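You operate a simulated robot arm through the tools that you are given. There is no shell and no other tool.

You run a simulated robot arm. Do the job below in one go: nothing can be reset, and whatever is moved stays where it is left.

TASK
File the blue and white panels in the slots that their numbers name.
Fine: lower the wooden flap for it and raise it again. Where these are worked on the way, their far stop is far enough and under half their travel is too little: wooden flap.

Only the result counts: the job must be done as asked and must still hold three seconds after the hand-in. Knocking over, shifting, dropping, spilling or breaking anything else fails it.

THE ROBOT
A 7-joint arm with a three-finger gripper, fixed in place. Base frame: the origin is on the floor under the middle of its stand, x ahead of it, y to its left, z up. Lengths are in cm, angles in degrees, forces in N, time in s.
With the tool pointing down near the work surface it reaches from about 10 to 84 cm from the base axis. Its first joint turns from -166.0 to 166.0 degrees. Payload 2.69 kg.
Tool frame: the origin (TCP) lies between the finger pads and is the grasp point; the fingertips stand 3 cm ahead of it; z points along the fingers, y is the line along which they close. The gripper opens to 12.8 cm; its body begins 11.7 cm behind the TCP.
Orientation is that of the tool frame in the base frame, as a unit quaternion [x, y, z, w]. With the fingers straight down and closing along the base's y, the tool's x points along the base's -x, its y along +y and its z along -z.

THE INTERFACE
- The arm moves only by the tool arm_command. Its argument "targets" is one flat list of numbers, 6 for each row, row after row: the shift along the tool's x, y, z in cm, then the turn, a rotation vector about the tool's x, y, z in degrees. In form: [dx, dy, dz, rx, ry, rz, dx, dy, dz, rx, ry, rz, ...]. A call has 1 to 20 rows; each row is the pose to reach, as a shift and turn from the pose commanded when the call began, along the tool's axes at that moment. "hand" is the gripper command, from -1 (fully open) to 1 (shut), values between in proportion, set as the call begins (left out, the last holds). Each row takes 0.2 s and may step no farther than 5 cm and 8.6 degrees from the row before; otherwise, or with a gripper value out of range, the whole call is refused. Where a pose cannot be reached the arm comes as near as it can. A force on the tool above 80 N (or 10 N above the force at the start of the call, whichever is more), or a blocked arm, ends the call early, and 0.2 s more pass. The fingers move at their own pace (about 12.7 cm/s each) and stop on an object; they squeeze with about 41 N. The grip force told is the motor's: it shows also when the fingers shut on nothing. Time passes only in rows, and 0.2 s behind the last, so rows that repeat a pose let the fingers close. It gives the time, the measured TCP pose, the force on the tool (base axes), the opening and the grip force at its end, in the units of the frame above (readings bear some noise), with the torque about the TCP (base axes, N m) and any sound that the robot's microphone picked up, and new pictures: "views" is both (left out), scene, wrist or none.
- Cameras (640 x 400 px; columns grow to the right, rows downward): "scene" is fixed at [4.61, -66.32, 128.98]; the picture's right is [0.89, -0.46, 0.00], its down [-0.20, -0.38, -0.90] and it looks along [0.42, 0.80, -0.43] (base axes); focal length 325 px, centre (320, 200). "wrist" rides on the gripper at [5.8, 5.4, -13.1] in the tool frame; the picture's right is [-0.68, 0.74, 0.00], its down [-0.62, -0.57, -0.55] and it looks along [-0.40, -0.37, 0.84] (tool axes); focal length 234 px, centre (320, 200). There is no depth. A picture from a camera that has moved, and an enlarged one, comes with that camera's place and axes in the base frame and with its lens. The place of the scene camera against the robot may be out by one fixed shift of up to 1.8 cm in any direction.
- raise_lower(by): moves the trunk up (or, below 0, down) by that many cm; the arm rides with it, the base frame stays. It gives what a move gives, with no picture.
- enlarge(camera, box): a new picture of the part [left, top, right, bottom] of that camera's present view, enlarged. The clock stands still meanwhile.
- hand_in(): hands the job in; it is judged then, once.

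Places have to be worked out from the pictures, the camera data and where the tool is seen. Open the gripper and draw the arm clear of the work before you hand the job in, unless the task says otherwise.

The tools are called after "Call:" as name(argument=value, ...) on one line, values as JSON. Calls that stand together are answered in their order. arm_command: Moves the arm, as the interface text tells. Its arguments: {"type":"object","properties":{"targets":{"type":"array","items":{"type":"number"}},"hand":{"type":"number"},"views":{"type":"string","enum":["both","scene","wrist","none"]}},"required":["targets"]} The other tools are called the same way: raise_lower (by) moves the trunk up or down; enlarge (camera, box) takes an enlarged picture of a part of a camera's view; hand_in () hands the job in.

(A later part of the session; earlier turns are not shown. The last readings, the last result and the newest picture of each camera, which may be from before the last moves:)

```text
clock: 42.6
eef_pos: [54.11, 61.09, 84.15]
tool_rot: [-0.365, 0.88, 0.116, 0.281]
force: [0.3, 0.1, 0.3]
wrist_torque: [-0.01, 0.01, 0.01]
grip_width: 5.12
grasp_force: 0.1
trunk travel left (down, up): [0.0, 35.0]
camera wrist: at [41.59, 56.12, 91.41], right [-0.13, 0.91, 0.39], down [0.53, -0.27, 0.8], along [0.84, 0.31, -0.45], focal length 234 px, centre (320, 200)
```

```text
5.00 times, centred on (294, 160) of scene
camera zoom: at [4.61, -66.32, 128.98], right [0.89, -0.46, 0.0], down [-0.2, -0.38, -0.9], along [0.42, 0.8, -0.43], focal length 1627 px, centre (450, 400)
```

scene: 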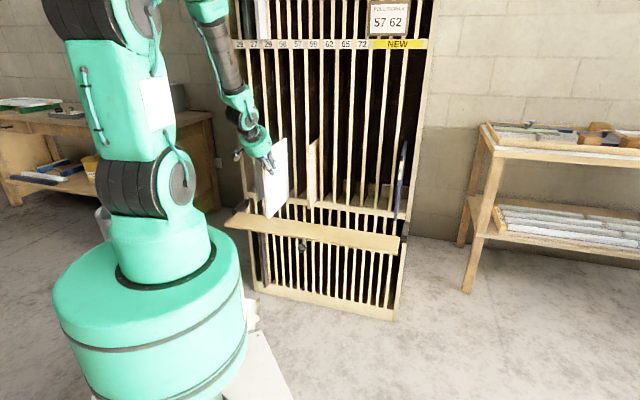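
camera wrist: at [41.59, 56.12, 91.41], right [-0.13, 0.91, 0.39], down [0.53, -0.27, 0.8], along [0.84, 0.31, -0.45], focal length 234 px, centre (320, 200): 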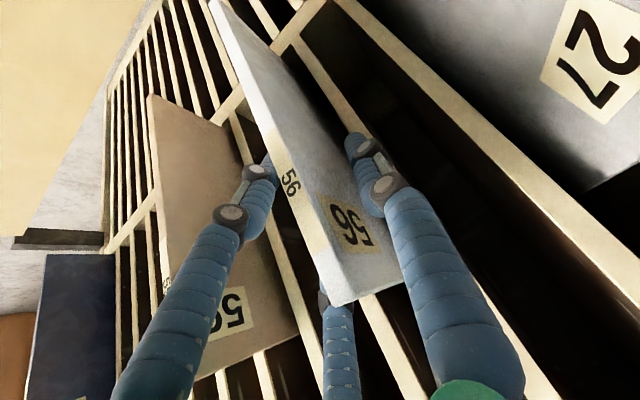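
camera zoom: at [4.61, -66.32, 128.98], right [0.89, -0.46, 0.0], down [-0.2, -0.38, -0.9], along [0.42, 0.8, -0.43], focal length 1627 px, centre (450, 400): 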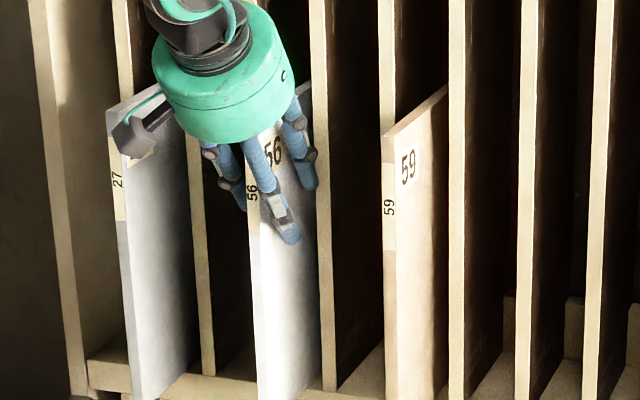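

Released with the panel standing. I withdraw straight back along the tool axis.

Call:
arm_command(targets=[0, -0.1, -2.5, 0, 0, 0, 0, -0.1, -5.5, 0, 0, 0, 0, -0.1, -9, 0, 0, 0, 0, -0.1, -12.5, 0, 0, 0, 0, 0, -15, 0, 0, 0], views="both")

Call:
enlarge(camera="scene", box=[230, 120, 358, 200])

```text
clock: 43.8
eef_pos: [47.88, 54.91, 96.27]
tool_rot: [-0.365, 0.88, 0.117, 0.281]
force: [0.3, -0.1, -0.4]
wrist_torque: [0.01, 0.01, 0.0]
grip_width: 5.15
grasp_force: 0.1
trunk travel left (down, up): [0.0, 35.0]
camera wrist: at [35.43, 49.94, 103.68], right [-0.13, 0.91, 0.39], down [0.53, -0.27, 0.8], along [0.84, 0.31, -0.45], focal length 234 px, centre (320, 200)
```

scene: 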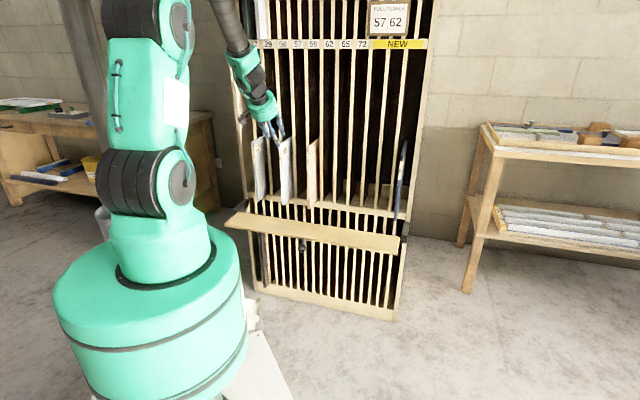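
wrist: 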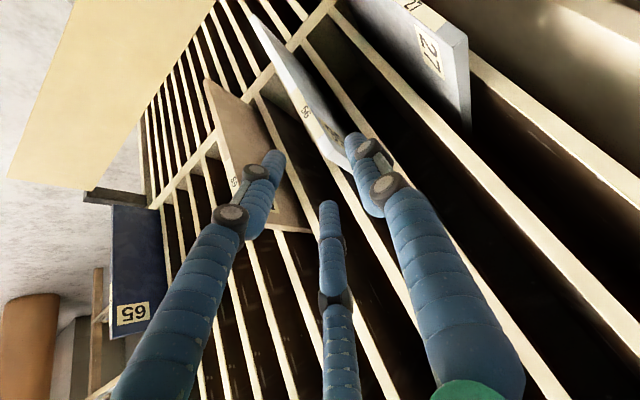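

```text
5.00 times, centred on (294, 160) of scene
camera zoom: at [4.61, -66.32, 128.98], right [0.89, -0.46, 0.0], down [-0.2, -0.38, -0.9], along [0.42, 0.8, -0.43], focal length 1627 px, centre (450, 400)
```

zoom: 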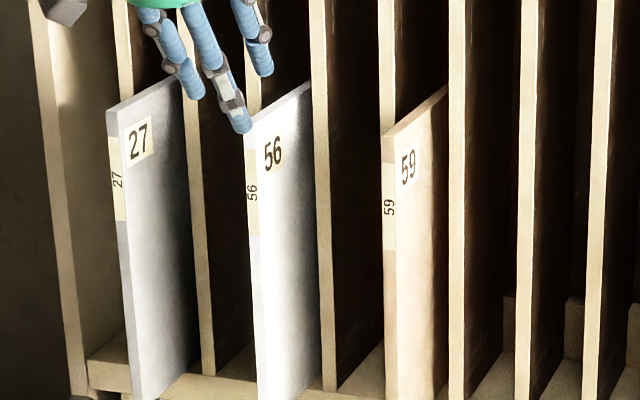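

Panel 56 stands upright in slot 56. I zoom to compare its front edge depth with its neighbours.

Call:
enlarge(camera="wrist", box=[200, 0, 392, 120])

Call:
enlarge(camera="wrist", box=[200, 90, 392, 210])

Call:
enlarge(camera="scene", box=[240, 170, 336, 230])

```text
3.33 times, centred on (296, 60) of wrist
camera zoom: at [35.43, 49.94, 103.68], right [-0.13, 0.91, 0.39], down [0.53, -0.27, 0.8], along [0.84, 0.31, -0.45], focal length 781 px, centre (400, 667)
```

zoom: 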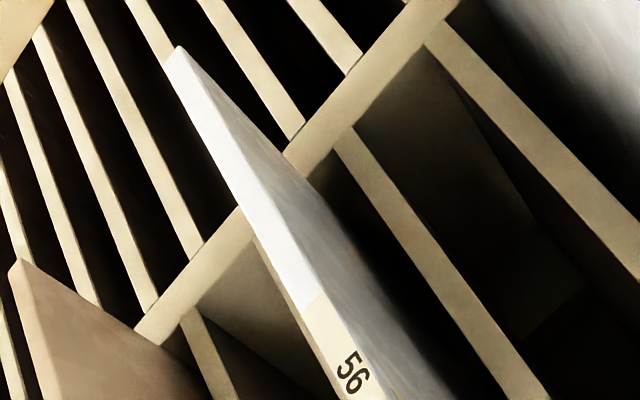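

```text
3.33 times, centred on (296, 150) of wrist
camera zoom: at [35.43, 49.94, 103.68], right [-0.13, 0.91, 0.39], down [0.53, -0.27, 0.8], along [0.84, 0.31, -0.45], focal length 781 px, centre (400, 367)
```

zoom: 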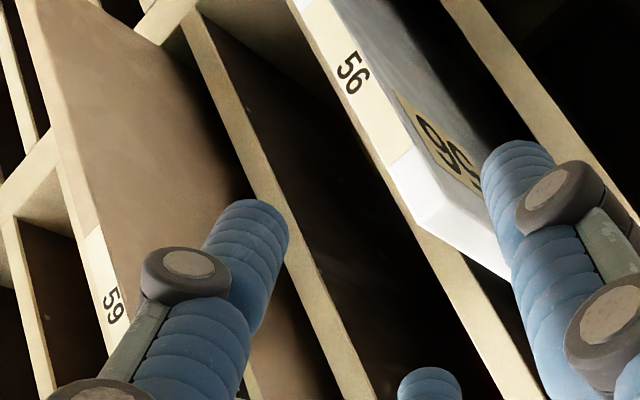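

```text
6.67 times, centred on (288, 200) of scene
camera zoom: at [4.61, -66.32, 128.98], right [0.89, -0.46, 0.0], down [-0.2, -0.38, -0.9], along [0.42, 0.8, -0.43], focal length 2170 px, centre (533, 200)
```

zoom: 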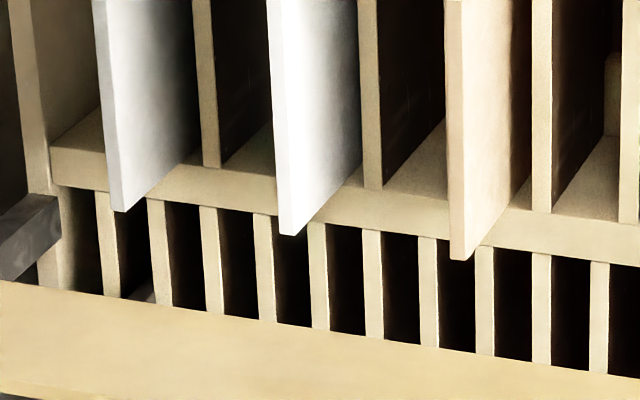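

All three neighbours line up exactly, so 56 is filed properly. Next is the blue panel (s≈44.3); I back off and travel right along the rack front.

Call:
arm_command(targets=[2.2, 0, -2.1, 0, 0, 0, 4.34, -2, -4.26, 0, 0, 0, 4.34, -6, -4.26, 0, 0, 0, 4.34, -10.5, -4.26, 0, 0, 0, 4.34, -15, -4.26, 0, 0, 0, 4.34, -19.5, -4.26, 0, 0, 0, 4.34, -24, -4.26, 0, 0, 0, 4.34, -28.5, -4.26, 0, 0, 0, 4.34, -33, -4.26, 0, 0, 0], views="none")

```text
clock: 45.8
eef_pos: [66.99, 27.3, 97.53]
tool_rot: [-0.365, 0.88, 0.116, 0.281]
force: [-0.3, 0.0, 0.3]
wrist_torque: [-0.05, -0.05, -0.01]
grip_width: 5.15
grasp_force: 0.0
trunk travel left (down, up): [0.0, 35.0]
```

Now I continue right to s≈42 and adjust the tilt to 42°, then look at the blue panel and frame.

Call:
arm_command(targets=[0.02, -3.5, 0.6, 0, -1.75, 0, 0.04, -7, 1.2, 0, -3.5, 0, 0.06, -10.5, 1.8, 0, -5.25, 0, 0.08, -14, 2.38, 0, -7, 0], views="both")

Call:
enlarge(camera="wrist", box=[200, 40, 392, 160])

Call:
enlarge(camera="scene", box=[360, 110, 440, 160])

```text
clock: 46.8
eef_pos: [78.08, 18.4, 95.46]
tool_rot: [-0.357, 0.861, 0.139, 0.334]
force: [-0.2, 0.6, 0.4]
wrist_torque: [-0.06, -0.07, -0.04]
grip_width: 5.12
grasp_force: 0.0
trunk travel left (down, up): [0.0, 35.0]
camera wrist: at [64.82, 12.88, 101.14], right [-0.17, 0.87, 0.46], down [0.46, -0.34, 0.82], along [0.87, 0.35, -0.34], focal length 234 px, centre (320, 200)
```

scene: 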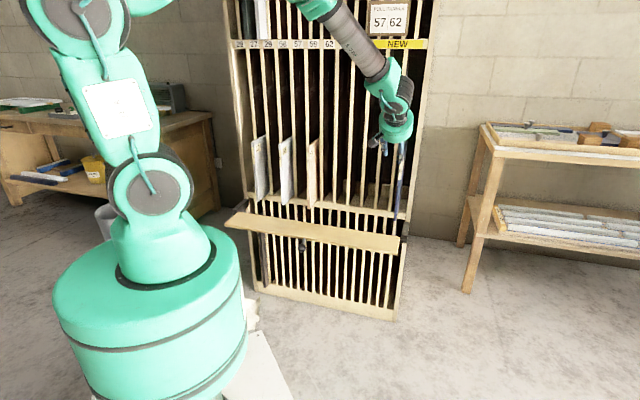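
wrist: 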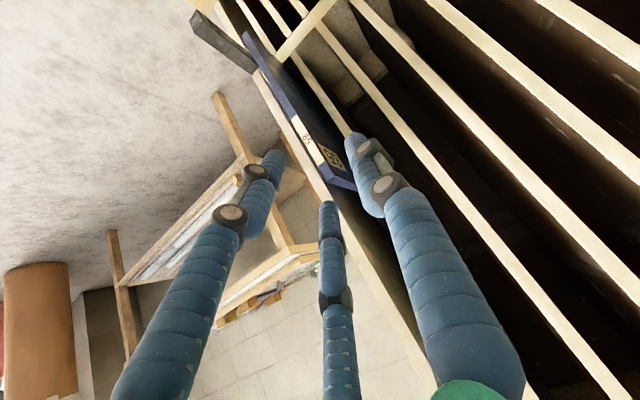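

```text
3.33 times, centred on (296, 100) of wrist
camera zoom: at [64.82, 12.88, 101.14], right [-0.17, 0.87, 0.46], down [0.46, -0.34, 0.82], along [0.87, 0.35, -0.34], focal length 781 px, centre (400, 533)
```

zoom: 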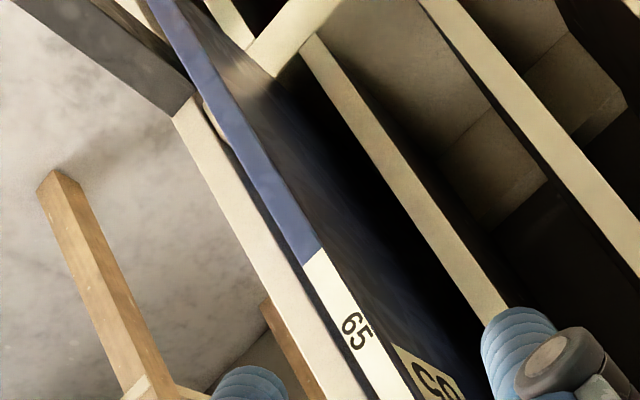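

```text
8.00 times, centred on (400, 135) of scene
camera zoom: at [4.61, -66.32, 128.98], right [0.89, -0.46, 0.0], down [-0.2, -0.38, -0.9], along [0.42, 0.8, -0.43], focal length 2604 px, centre (-320, 720)
```

zoom: 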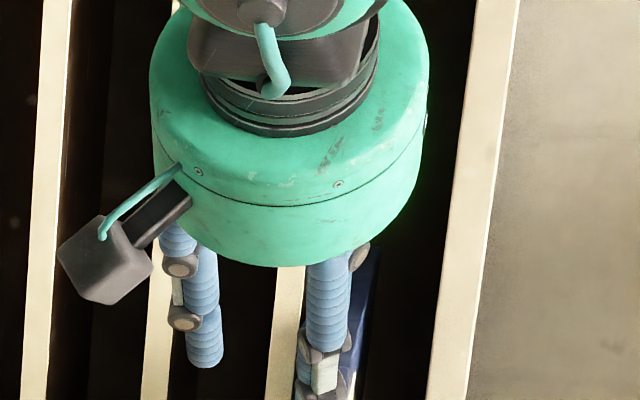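

The blue panel's front edge measures s≈44.15; the right frame's front is at d≈85. I set the hand to ≈4.2 cm and move to the standoff in line with the panel.

Call:
arm_command(targets=[-0.35, -1.35, 1.5, 0, 0, 0, -0.71, -2.7, 3.06, 0, 0, 0], hand=0.34, views="wrist")

Call:
enlarge(camera="wrist", box=[240, 90, 400, 190])

Call:
enlarge(camera="scene", box=[360, 120, 440, 170])

```text
clock: 47.4
eef_pos: [81.78, 18.26, 93.65]
tool_rot: [-0.356, 0.862, 0.138, 0.334]
force: [-0.6, -0.5, 0.4]
wrist_torque: [-0.02, -0.02, -0.03]
grip_width: 4.22
grasp_force: 0.0
trunk travel left (down, up): [0.0, 35.0]
camera wrist: at [68.53, 12.79, 99.36], right [-0.17, 0.87, 0.46], down [0.46, -0.34, 0.82], along [0.87, 0.35, -0.35], focal length 234 px, centre (320, 200)
```

wrist: 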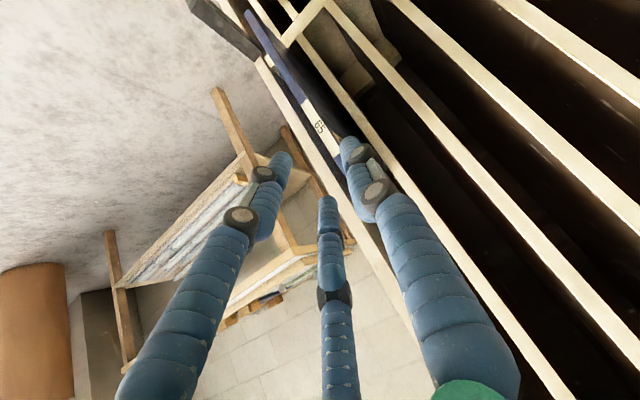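

```text
4.00 times, centred on (320, 140) of wrist
camera zoom: at [68.53, 12.79, 99.36], right [-0.17, 0.87, 0.46], down [0.46, -0.34, 0.82], along [0.87, 0.35, -0.35], focal length 937 px, centre (320, 440)
```

zoom: 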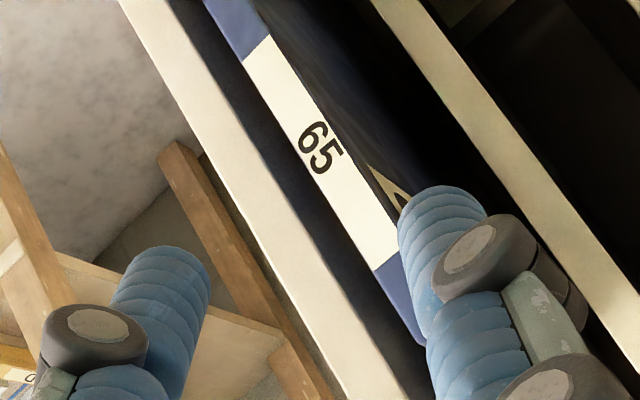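

```text
8.00 times, centred on (400, 145) of scene
camera zoom: at [4.61, -66.32, 128.98], right [0.89, -0.46, 0.0], down [-0.2, -0.38, -0.9], along [0.42, 0.8, -0.43], focal length 2604 px, centre (-320, 640)
```

zoom: 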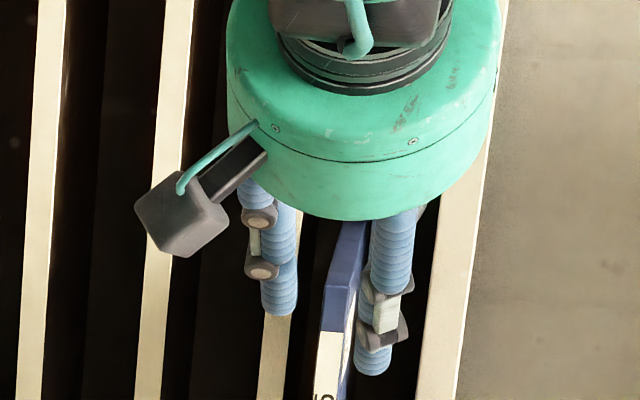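

The panel sits between the fingers in line (TCP s 44.92 vs panel ≈44.1, gap centre offset 0.75). I advance half of the 13 cm and check.

Call:
arm_command(targets=[0, 0, 2.2, 0, 0, 0, 0, 0, 4.4, 0, 0, 0, 0, 0, 6.6, 0, 0, 0], views="wrist")

Call:
enlarge(camera="wrist", box=[240, 90, 400, 190])

Call:
enlarge(camera="scene", box=[360, 120, 440, 170])

```text
clock: 48.2
eef_pos: [84.88, 21.43, 88.81]
tool_rot: [-0.357, 0.861, 0.138, 0.334]
force: [-1.0, -0.8, -0.1]
wrist_torque: [-0.03, 0.01, 0.0]
grip_width: 4.18
grasp_force: 0.2
trunk travel left (down, up): [0.0, 35.0]
camera wrist: at [71.79, 15.9, 94.5], right [-0.17, 0.87, 0.46], down [0.46, -0.34, 0.82], along [0.87, 0.35, -0.34], focal length 234 px, centre (320, 200)
```

wrist: 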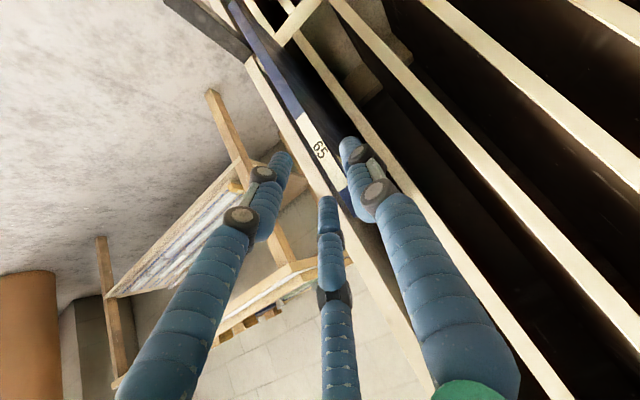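

```text
4.00 times, centred on (320, 140) of wrist
camera zoom: at [71.79, 15.9, 94.5], right [-0.17, 0.87, 0.46], down [0.46, -0.34, 0.82], along [0.87, 0.35, -0.34], focal length 937 px, centre (320, 440)
```

zoom: 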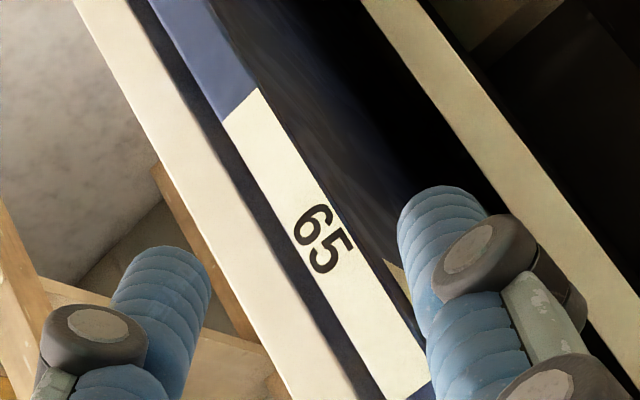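

```text
8.00 times, centred on (400, 145) of scene
camera zoom: at [4.61, -66.32, 128.98], right [0.89, -0.46, 0.0], down [-0.2, -0.38, -0.9], along [0.42, 0.8, -0.43], focal length 2604 px, centre (-320, 640)
```

zoom: 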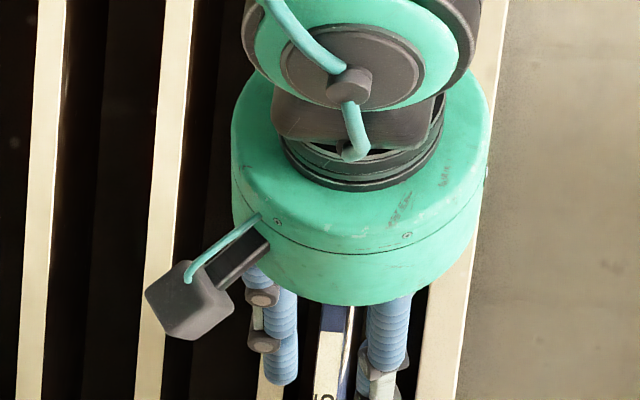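

Clear on both sides (panel slightly nearer the left finger); I shift 0.15 cm left and advance the last 6.4 cm.

Call:
arm_command(targets=[0, 0.15, 2.1, 0, 0, 0, 0, 0.15, 4.2, 0, 0, 0, 0, 0.15, 6.4, 0, 0, 0], views="wrist")

Call:
enlarge(camera="wrist", box=[240, 90, 400, 190])

Call:
enlarge(camera="scene", box=[360, 130, 440, 180])

```text
clock: 49.0
eef_pos: [87.83, 24.73, 84.0]
tool_rot: [-0.357, 0.861, 0.139, 0.335]
force: [-0.4, -0.2, 0.2]
wrist_torque: [0.01, 0.02, 0.05]
grip_width: 4.23
grasp_force: 0.0
trunk travel left (down, up): [0.0, 35.0]
camera wrist: at [74.63, 19.19, 89.71], right [-0.17, 0.87, 0.46], down [0.46, -0.34, 0.82], along [0.87, 0.35, -0.34], focal length 234 px, centre (320, 200)
```

wrist: 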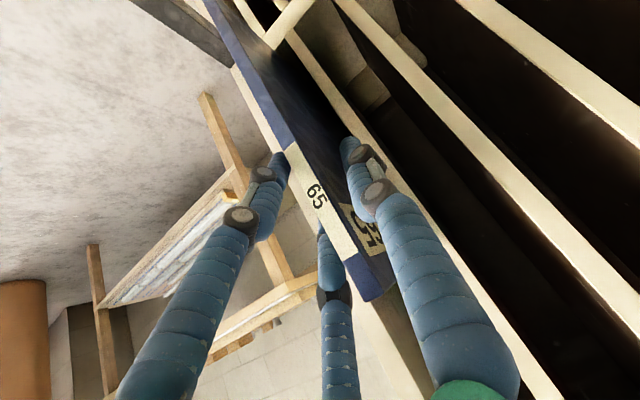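

```text
4.00 times, centred on (320, 140) of wrist
camera zoom: at [74.63, 19.19, 89.71], right [-0.17, 0.87, 0.46], down [0.46, -0.34, 0.82], along [0.87, 0.35, -0.34], focal length 937 px, centre (320, 440)
```

zoom: 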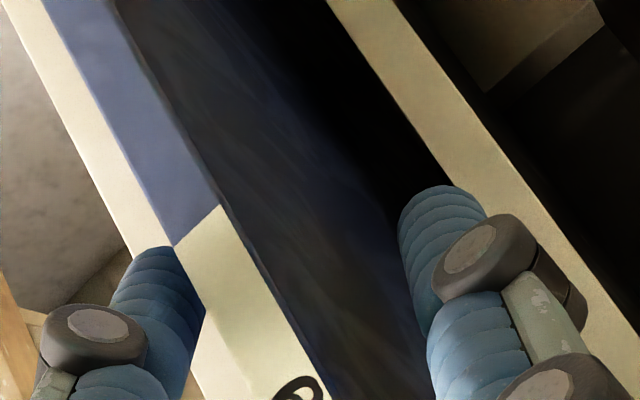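

```text
8.00 times, centred on (400, 155) of scene
camera zoom: at [4.61, -66.32, 128.98], right [0.89, -0.46, 0.0], down [-0.2, -0.38, -0.9], along [0.42, 0.8, -0.43], focal length 2604 px, centre (-320, 560)
```

zoom: 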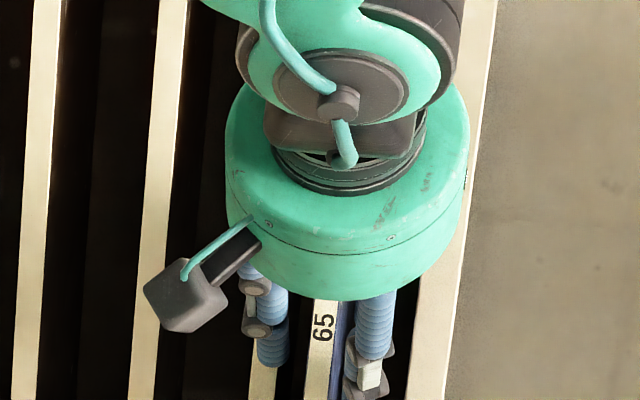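

Straddled with no contact. I close on the blue panel.

Call:
arm_command(targets=[0, 0.1, 0, 0, 0, 0, 0, 0.1, 0, 0, 0, 0, 0, 0.1, 0, 0, 0, 0], hand=1, views="wrist")

Call:
enlarge(camera="scene", box=[360, 130, 440, 180])

```text
clock: 49.8
eef_pos: [87.61, 24.86, 84.13]
tool_rot: [-0.357, 0.861, 0.138, 0.334]
force: [0.0, 0.2, -0.1]
wrist_torque: [-0.01, 0.0, 0.04]
grip_width: 1.98
grasp_force: 40.5
trunk travel left (down, up): [0.0, 35.0]
camera wrist: at [74.56, 19.25, 89.7], right [-0.17, 0.87, 0.46], down [0.46, -0.34, 0.82], along [0.87, 0.35, -0.35], focal length 234 px, centre (320, 200)
```

wrist: 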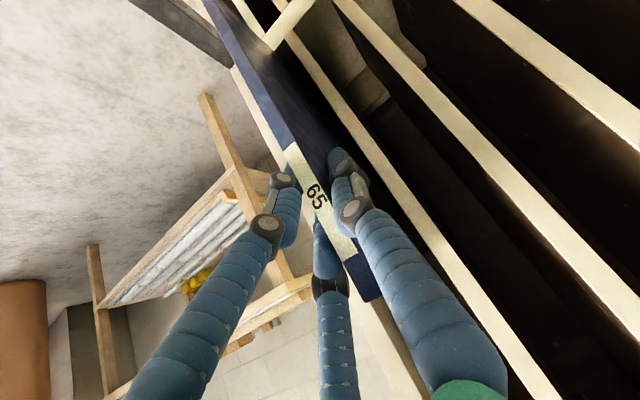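

```text
8.00 times, centred on (400, 155) of scene
camera zoom: at [4.61, -66.32, 128.98], right [0.89, -0.46, 0.0], down [-0.2, -0.38, -0.9], along [0.42, 0.8, -0.43], focal length 2604 px, centre (-320, 560)
```

zoom: 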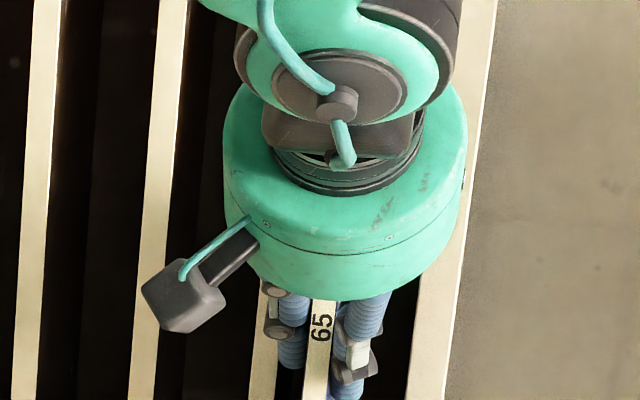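

Gripped with no side load (TCP s 44.37, d 79.53, z 84.13). I lift about 0.9 cm and check.

Call:
arm_command(targets=[-0.3, 0, -0.335, 0, 0, 0, -0.6, 0, -0.67, 0, 0, 0, -0.6, 0, -0.67, 0, 0, 0], views="none")

```text
clock: 50.6
eef_pos: [87.64, 24.75, 85.01]
tool_rot: [-0.357, 0.862, 0.138, 0.334]
force: [-1.0, -1.3, -3.2]
wrist_torque: [-0.21, 0.2, 0.02]
grip_width: 1.96
grasp_force: 41.4
trunk travel left (down, up): [0.0, 35.0]
```

Weight ≈3.2 N, held firmly. I pull it straight out by 18 cm.

Call:
arm_command(targets=[1.5, 0, -1.55, 0, 0, 0, 3.17, 0, -3.05, 0, 0, 0, 4.84, 0, -4.55, 0, 0, 0, 6.5, 0, -6.05, 0, 0, 0, 8.2, 0, -7.6, 0, 0, 0, 9.9, 0, -9.1, 0, 0, 0, 11.6, 0, -10.6, 0, 0, 0, 13.3, 0, -12.1, 0, 0, 0], views="both")

Call:
enlarge(camera="scene", box=[350, 140, 446, 200])

Call:
enlarge(camera="wrist", box=[300, 80, 460, 180])

```text
clock: 52.4
eef_pos: [74.94, 11.99, 84.91]
tool_rot: [-0.357, 0.861, 0.139, 0.333]
force: [1.4, 0.8, -2.5]
wrist_torque: [-0.19, 0.19, 0.01]
grip_width: 1.98
grasp_force: 41.0
trunk travel left (down, up): [0.0, 35.0]
camera wrist: at [61.91, 6.47, 90.49], right [-0.17, 0.87, 0.46], down [0.46, -0.34, 0.82], along [0.87, 0.35, -0.35], focal length 234 px, centre (320, 200)
```

scene: 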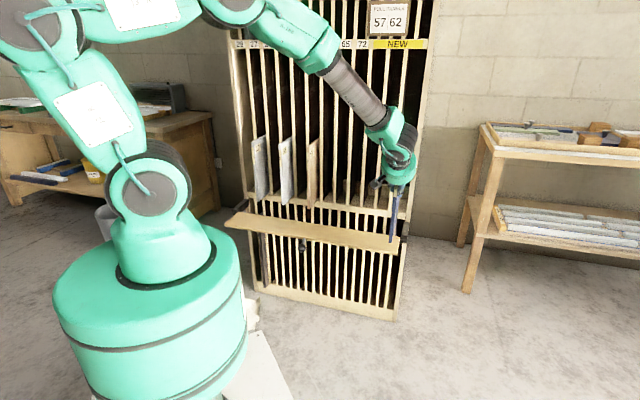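
wrist: 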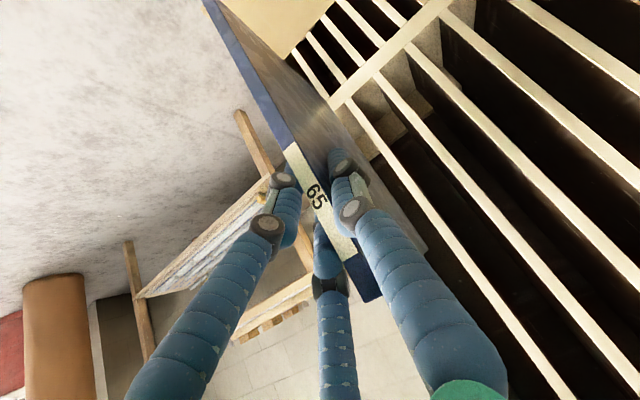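

```text
6.67 times, centred on (398, 170) of scene
camera zoom: at [4.61, -66.32, 128.98], right [0.89, -0.46, 0.0], down [-0.2, -0.38, -0.9], along [0.42, 0.8, -0.43], focal length 2170 px, centre (-200, 400)
```

zoom: 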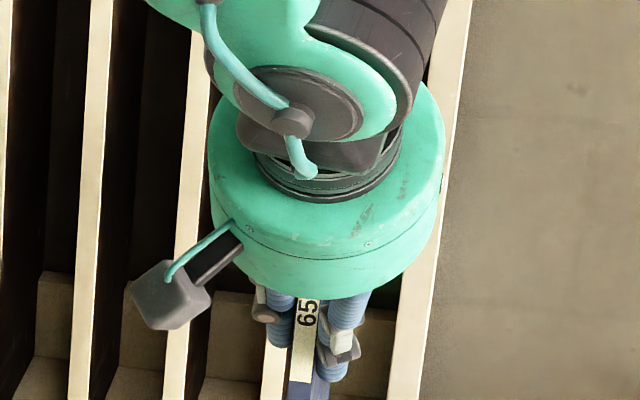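

```text
4.00 times, centred on (380, 130) of wrist
camera zoom: at [61.91, 6.47, 90.49], right [-0.17, 0.87, 0.46], down [0.46, -0.34, 0.82], along [0.87, 0.35, -0.35], focal length 937 px, centre (80, 480)
```

zoom: 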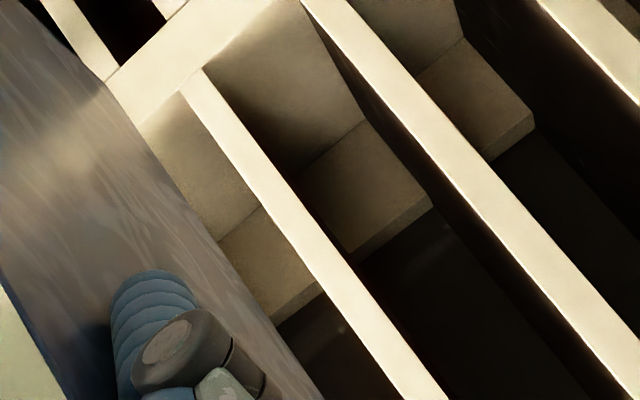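

The back edge is at d≈82, clear of the frame and dividers. I slide left about 24.6 cm to slot 65 (target TCP s≈19.9).

Call:
arm_command(targets=[0, 2, 0, 0, 0, 0, 0, 5, 0, 0, 0, 0, 0, 8.5, 0, 0, 0, 0, 0, 12, 0, 0, 0, 0, 0, 15.5, 0, 0, 0, 0, 0, 19, 0, 0, 0, 0, 0, 22, 0, 0, 0, 0, 0, 24.63, 0, 0, 0, 0], views="both")

Call:
enlarge(camera="wrist", box=[300, 60, 460, 160])

Call:
enlarge(camera="scene", box=[290, 120, 418, 200])

```text
clock: 54.2
eef_pos: [57.42, 29.47, 85.01]
tool_rot: [-0.356, 0.862, 0.138, 0.334]
force: [-0.4, 0.2, -3.5]
wrist_torque: [-0.22, 0.19, 0.01]
grip_width: 2.01
grasp_force: 40.7
trunk travel left (down, up): [0.0, 35.0]
camera wrist: at [44.42, 23.93, 90.64], right [-0.17, 0.87, 0.46], down [0.46, -0.34, 0.82], along [0.87, 0.35, -0.35], focal length 234 px, centre (320, 200)
```

scene: 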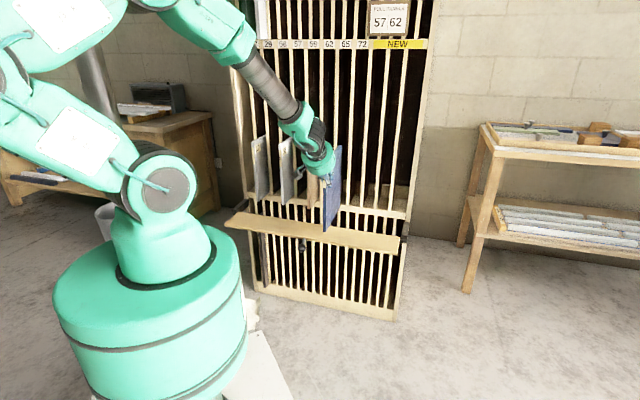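
wrist: 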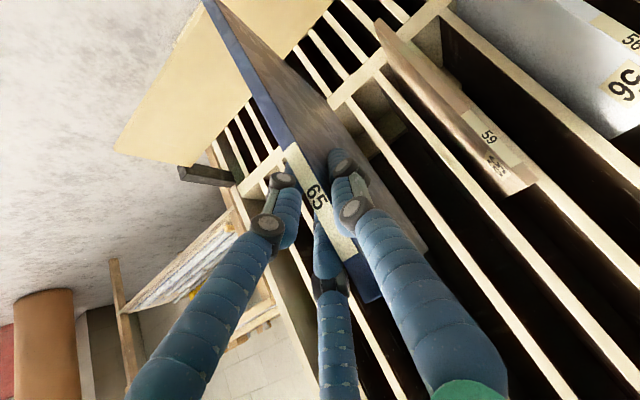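

```text
4.00 times, centred on (380, 110) of wrist
camera zoom: at [44.42, 23.93, 90.64], right [-0.17, 0.87, 0.46], down [0.46, -0.34, 0.82], along [0.87, 0.35, -0.35], focal length 937 px, centre (80, 560)
```

zoom: 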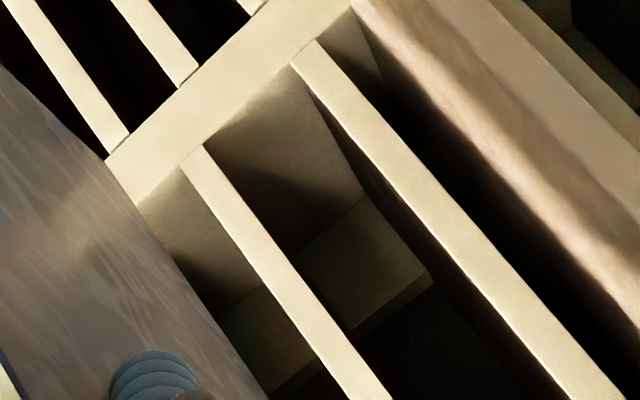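

```text
5.00 times, centred on (354, 160) of scene
camera zoom: at [4.61, -66.32, 128.98], right [0.89, -0.46, 0.0], down [-0.2, -0.38, -0.9], along [0.42, 0.8, -0.43], focal length 1627 px, centre (150, 400)
```

zoom: 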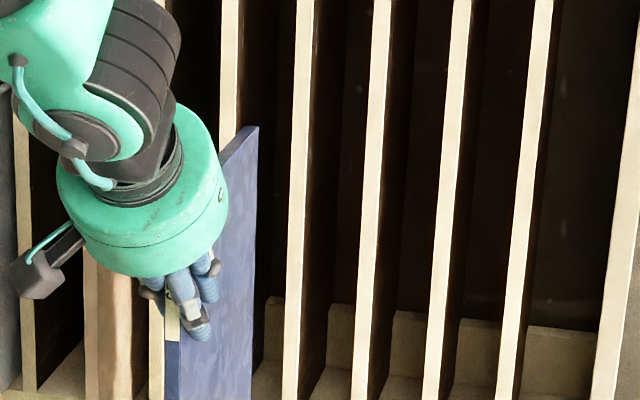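

The slot-65 dividers measure s≈16.0 and 22.2 (centre ≈19.1–19.25); the panel is at ≈19.3. I nudge 0.12 cm left and insert the first 9 cm.

Call:
arm_command(targets=[-1.11, 0.12, 1.0, 0, 0, 0, -2.23, 0.12, 2.01, 0, 0, 0, -3.35, 0.12, 3.01, 0, 0, 0, -4.46, 0.12, 4.01, 0, 0, 0, -5.58, 0.12, 5.02, 0, 0, 0, -6.69, 0.12, 6.02, 0, 0, 0], views="wrist")

Call:
enlarge(camera="scene", box=[290, 120, 418, 200])

```text
clock: 55.6
eef_pos: [63.85, 35.93, 85.06]
tool_rot: [-0.358, 0.861, 0.139, 0.334]
force: [-0.1, 0.0, -2.9]
wrist_torque: [-0.19, 0.2, -0.02]
grip_width: 1.99
grasp_force: 41.3
trunk travel left (down, up): [0.0, 35.0]
camera wrist: at [50.67, 30.37, 90.64], right [-0.17, 0.87, 0.46], down [0.46, -0.34, 0.82], along [0.87, 0.35, -0.34], focal length 234 px, centre (320, 200)
```

wrist: 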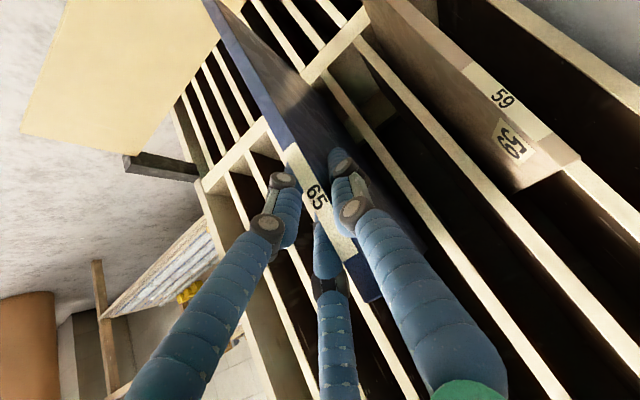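

```text
5.00 times, centred on (354, 160) of scene
camera zoom: at [4.61, -66.32, 128.98], right [0.89, -0.46, 0.0], down [-0.2, -0.38, -0.9], along [0.42, 0.8, -0.43], focal length 1627 px, centre (150, 400)
```

zoom: 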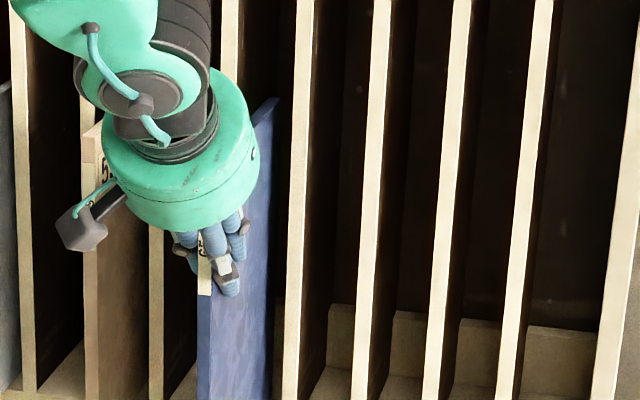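

No contact while entering. I push in the remaining 9 cm.

Call:
arm_command(targets=[-1.34, 0, 1.2, 0, 0, 0, -2.68, 0, 2.41, 0, 0, 0, -4.02, 0, 3.61, 0, 0, 0, -5.35, 0, 4.82, 0, 0, 0, -6.69, 0, 6.02, 0, 0, 0], views="wrist")

Call:
enlarge(camera="scene", box=[270, 120, 398, 200])

```text
clock: 56.8
eef_pos: [70.19, 42.25, 84.85]
tool_rot: [-0.357, 0.861, 0.138, 0.334]
force: [-1.0, 0.4, -1.8]
wrist_torque: [-0.17, 0.18, 0.01]
grip_width: 1.95
grasp_force: 40.5
trunk travel left (down, up): [0.0, 35.0]
camera wrist: at [57.07, 36.67, 90.61], right [-0.17, 0.87, 0.46], down [0.46, -0.34, 0.82], along [0.87, 0.35, -0.35], focal length 234 px, centre (320, 200)
```

wrist: 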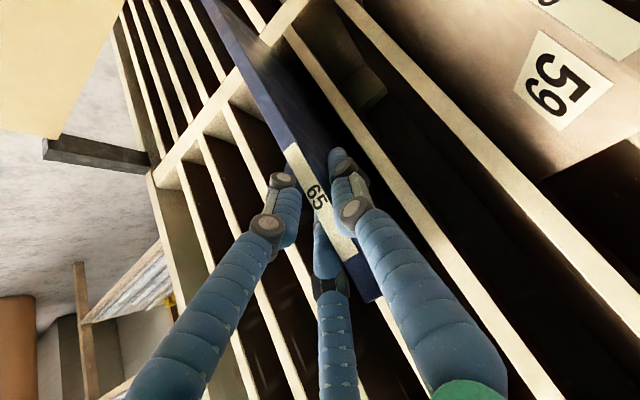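

```text
5.00 times, centred on (334, 160) of scene
camera zoom: at [4.61, -66.32, 128.98], right [0.89, -0.46, 0.0], down [-0.2, -0.38, -0.9], along [0.42, 0.8, -0.43], focal length 1627 px, centre (250, 400)
```

zoom: 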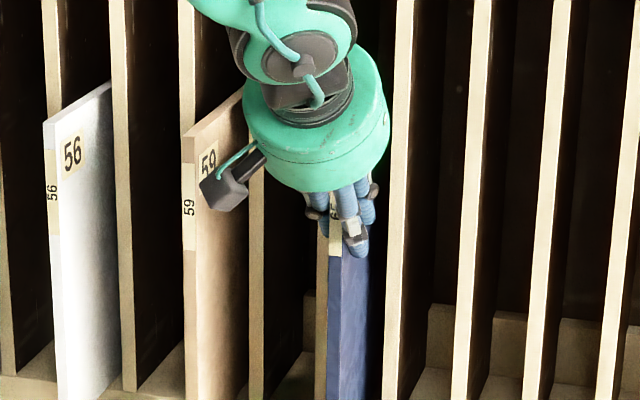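

Depth matches the pick depth. I lower it onto the shelf (about 0.7 cm).

Call:
arm_command(targets=[0.2, 0, 0.223, 0, 0, 0, 0.4, 0, 0.446, 0, 0, 0, 0.468, 0, 0.52, 0, 0, 0], views="none")

```text
clock: 57.6
eef_pos: [70.19, 42.24, 84.33]
tool_rot: [-0.357, 0.861, 0.138, 0.334]
force: [-1.5, -0.3, -3.4]
wrist_torque: [-0.24, 0.21, -0.02]
grip_width: 2.0
grasp_force: 40.8
trunk travel left (down, up): [0.0, 35.0]
```

Still carrying the weight at z 84.33 (it rested at 84.13), so I lower a little further.

Call:
arm_command(targets=[0.1, 0, 0.111, 0, 0, 0, 0.167, 0, 0.186, 0, 0, 0], views="none")

```text
clock: 58.2
eef_pos: [70.2, 42.3, 84.2]
tool_rot: [-0.357, 0.861, 0.139, 0.334]
force: [-0.6, -0.1, -0.3]
wrist_torque: [0.1, -0.08, -0.02]
grip_width: 1.94
grasp_force: 40.9
trunk travel left (down, up): [0.0, 35.0]
```

The weight has just transferred to the shelf. I settle another 0.08 cm and release to 4.2 cm.

Call:
arm_command(targets=[0.05, 0, 0.06, 0, 0, 0], views="none")

Call:
arm_command(targets=[0, 0, 0, 0, 0, 0, 0, 0, 0, 0, 0, 0], hand=0.25, views="wrist")

Call:
enlarge(camera="scene", box=[270, 120, 398, 200])

```text
clock: 58.6
eef_pos: [70.2, 42.23, 84.03]
tool_rot: [-0.357, 0.861, 0.138, 0.335]
force: [-0.6, -0.5, 3.3]
wrist_torque: [0.44, -0.32, 0.02]
grip_width: 1.98
grasp_force: 41.1
trunk travel left (down, up): [0.0, 35.0]
```

```text
clock: 59.2
eef_pos: [70.29, 42.18, 83.96]
tool_rot: [-0.357, 0.861, 0.138, 0.334]
force: [-0.3, 0.5, -0.2]
wrist_torque: [-0.01, 0.01, 0.0]
grip_width: 4.76
grasp_force: 0.0
trunk travel left (down, up): [0.0, 35.0]
camera wrist: at [57.07, 36.68, 89.64], right [-0.17, 0.87, 0.46], down [0.46, -0.34, 0.82], along [0.87, 0.35, -0.35], focal length 234 px, centre (320, 200)
```

wrist: 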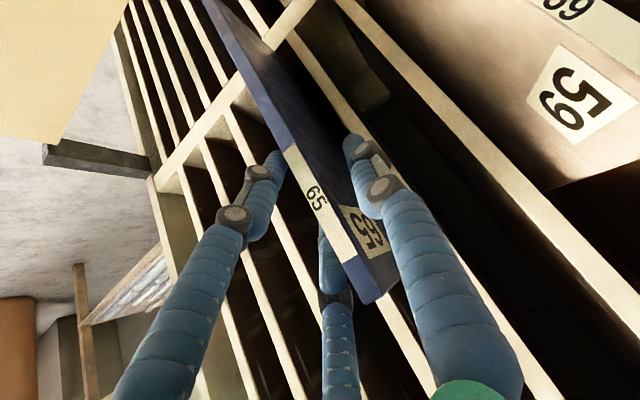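

```text
5.00 times, centred on (334, 160) of scene
camera zoom: at [4.61, -66.32, 128.98], right [0.89, -0.46, 0.0], down [-0.2, -0.38, -0.9], along [0.42, 0.8, -0.43], focal length 1627 px, centre (250, 400)
```

zoom: 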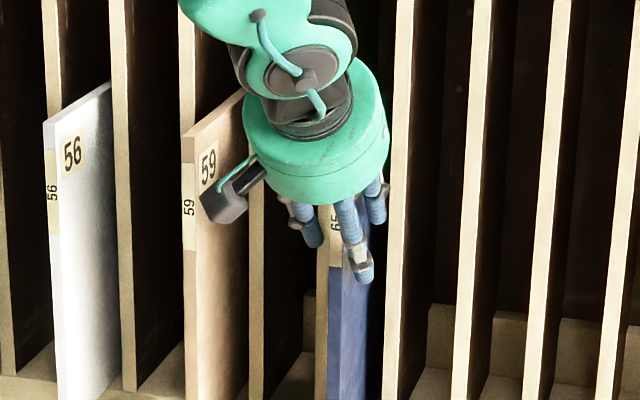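

Blue panel released and standing. I withdraw straight back along the tool axis.

Call:
arm_command(targets=[0, -0.15, -2.5, 0, 0, 0, 0, -0.2, -5.5, 0, 0, 0, 0, -0.2, -9, 0, 0, 0, 0, -0.2, -12.5, 0, 0, 0, 0, -0.2, -16, 0, 0, 0], views="both")

Call:
enlarge(camera="scene", box=[230, 120, 422, 240])

Call:
enlarge(camera="scene", box=[270, 170, 366, 230])

```text
clock: 60.4
eef_pos: [62.73, 34.55, 95.93]
tool_rot: [-0.357, 0.861, 0.139, 0.333]
force: [-0.3, 1.2, -1.3]
wrist_torque: [0.01, 0.01, 0.04]
grip_width: 4.79
grasp_force: 0.1
trunk travel left (down, up): [0.0, 35.0]
camera wrist: at [49.56, 29.01, 101.53], right [-0.17, 0.87, 0.46], down [0.46, -0.34, 0.82], along [0.87, 0.35, -0.35], focal length 234 px, centre (320, 200)
```

scene: 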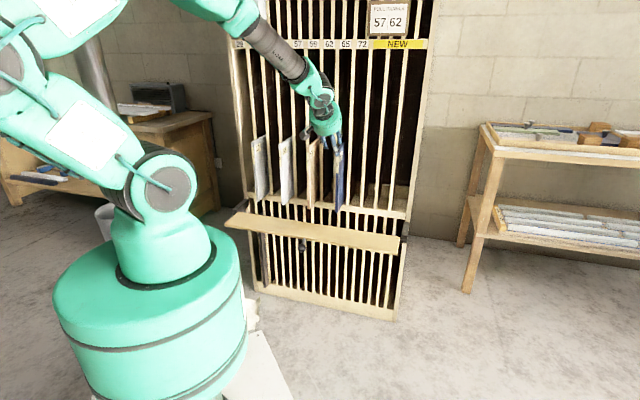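
wrist: 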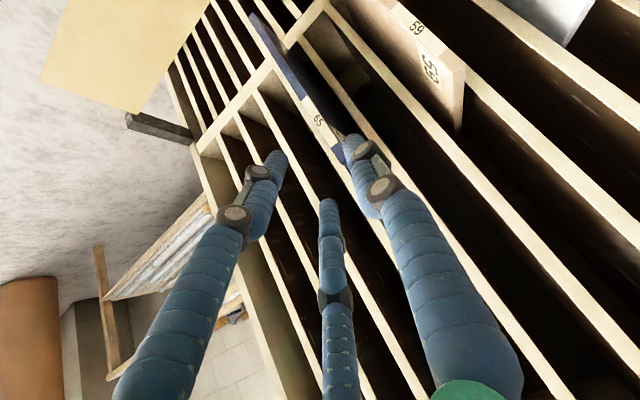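

```text
3.33 times, centred on (326, 180) of scene
camera zoom: at [4.61, -66.32, 128.98], right [0.89, -0.46, 0.0], down [-0.2, -0.38, -0.9], along [0.42, 0.8, -0.43], focal length 1085 px, centre (300, 267)
```

zoom: 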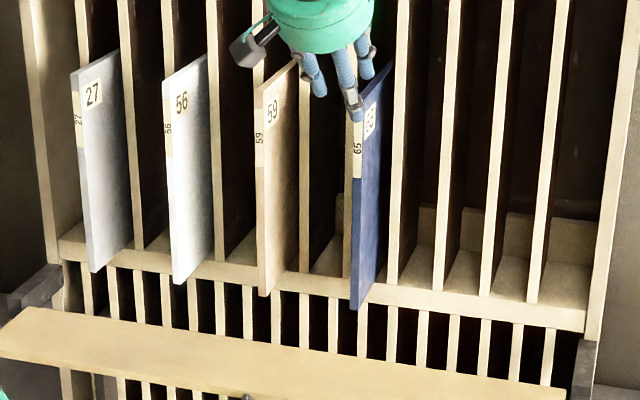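

```text
6.67 times, centred on (318, 200) of scene
camera zoom: at [4.61, -66.32, 128.98], right [0.89, -0.46, 0.0], down [-0.2, -0.38, -0.9], along [0.42, 0.8, -0.43], focal length 2170 px, centre (333, 200)
```

zoom: 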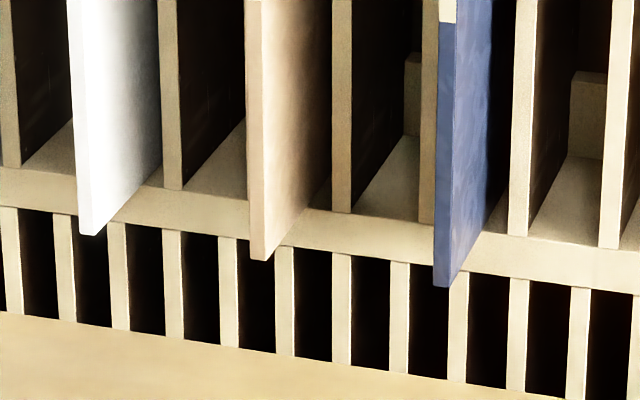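

Blue panel 65 is filed in slot 65, aligned with the others. Now for the flap: I move down to above the knob (expected near s 9.9, d 61.5, z 52) with a 25° tilt.

Call:
arm_command(targets=[3.62, 1.43, 1.71, 0, 2.43, 0, 7.24, 2.86, 3.43, 0, 4.86, 0, 10.86, 4.29, 5.14, 0, 7.29, 0, 14.49, 5.71, 6.86, 0, 9.71, 0, 18.11, 7.14, 8.57, 0, 12.14, 0, 21.73, 8.57, 10.29, 0, 14.57, 0, 25.35, 10, 12, 0, 17, 0], views="both")

Call:
enlarge(camera="wrist", box=[220, 60, 412, 180])

Call:
enlarge(camera="scene", box=[228, 180, 420, 300])

```text
clock: 62.0
eef_pos: [48.19, 34.13, 70.01]
tool_rot: [-0.373, 0.901, 0.085, 0.204]
force: [0.3, -0.2, 0.1]
wrist_torque: [0.02, 0.01, 0.01]
grip_width: 4.79
grasp_force: 0.1
trunk travel left (down, up): [0.0, 35.0]
camera wrist: at [36.7, 30.16, 79.18], right [-0.09, 0.95, 0.29], down [0.63, -0.17, 0.76], along [0.77, 0.25, -0.58], focal length 234 px, centre (320, 200)
```

scene: 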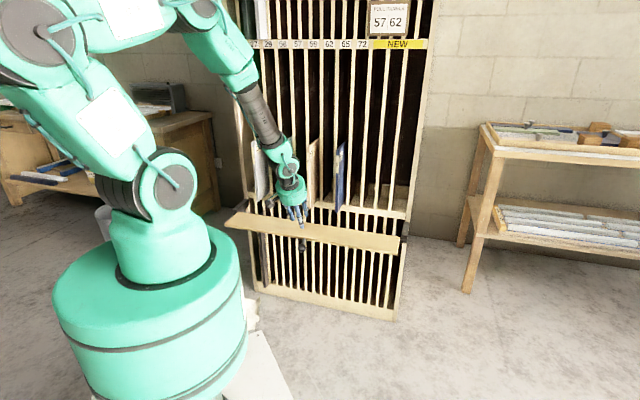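
wrist: 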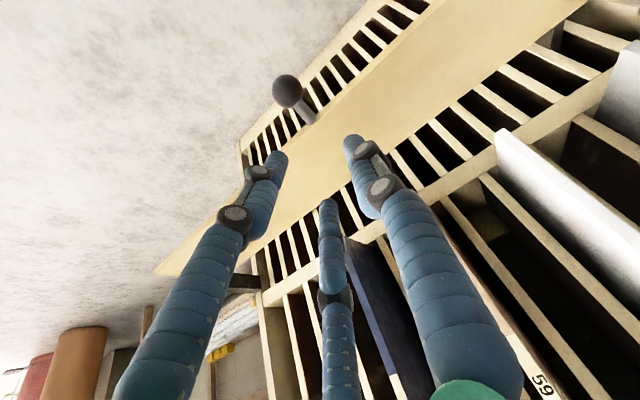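

```text
3.33 times, centred on (316, 120) of wrist
camera zoom: at [36.7, 30.16, 79.18], right [-0.09, 0.95, 0.29], down [0.63, -0.17, 0.76], along [0.77, 0.25, -0.58], focal length 781 px, centre (333, 467)
```

zoom: 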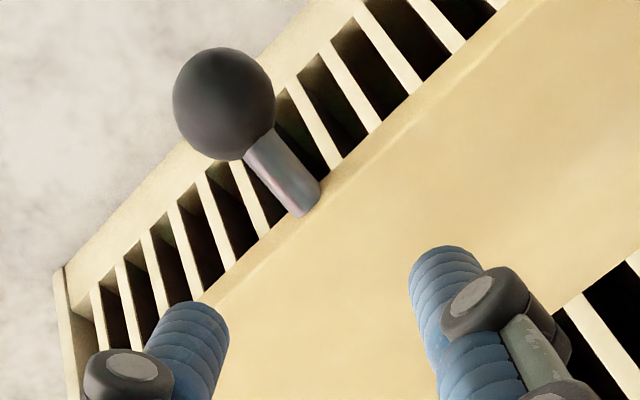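

```text
3.33 times, centred on (324, 240) of scene
camera zoom: at [4.61, -66.32, 128.98], right [0.89, -0.46, 0.0], down [-0.2, -0.38, -0.9], along [0.42, 0.8, -0.43], focal length 1085 px, centre (307, 67)
```

zoom: 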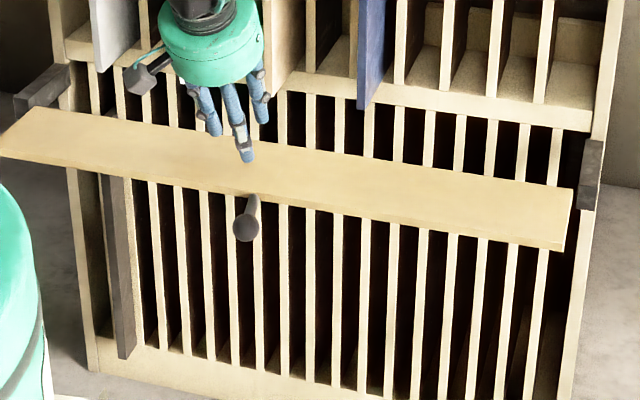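

The knob ball triangulates to s≈9.95, d≈59.8, z≈54.1, i.e. the flap is at exactly 90° with hinge at (d 75.6, z 57.25). I roll the tool 25° so the stem passes between two fingers and go to 8 cm before the ball.

Call:
arm_command(targets=[1.33, 0, 1.78, 0, 0, 6.25, 2.66, 0, 3.56, 0, 0, 12.5, 3.98, 0, 5.34, 0, 0, 18.75, 5.31, 0, 7.12, 0, 0, 25], hand=0.14, views="both")

Call:
enlarge(camera="wrist", box=[240, 80, 400, 180])

```text
clock: 63.0
eef_pos: [47.06, 32.8, 61.19]
tool_rot: [-0.174, 0.96, 0.126, 0.18]
force: [0.5, 0.5, 0.8]
wrist_torque: [-0.01, 0.06, 0.0]
grip_width: 5.51
grasp_force: 0.0
trunk travel left (down, up): [0.0, 35.0]
camera wrist: at [35.84, 31.97, 71.63], right [0.31, 0.86, 0.4], down [0.59, -0.5, 0.63], along [0.75, 0.03, -0.66], focal length 234 px, centre (320, 200)
```

scene: 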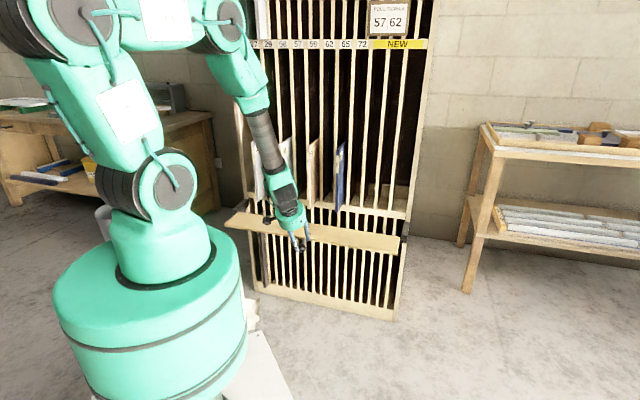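
wrist: 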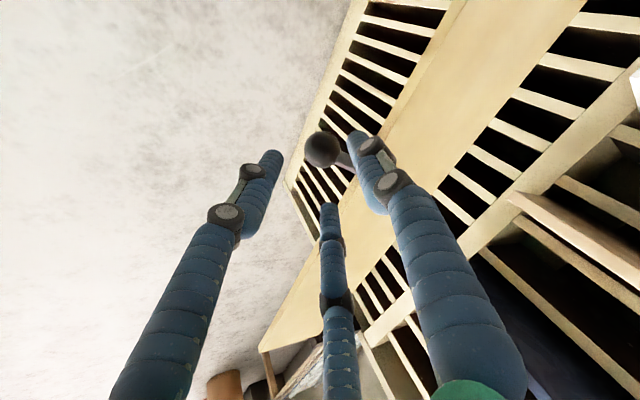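

```text
4.00 times, centred on (320, 130) of wrist
camera zoom: at [35.84, 31.97, 71.63], right [0.31, 0.86, 0.4], down [0.59, -0.5, 0.63], along [0.75, 0.03, -0.66], focal length 937 px, centre (320, 480)
```

zoom: 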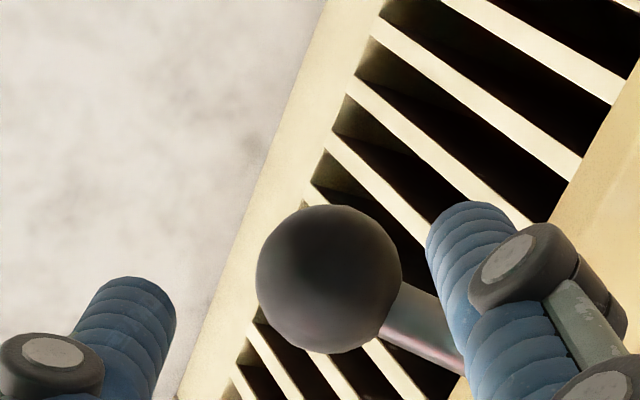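

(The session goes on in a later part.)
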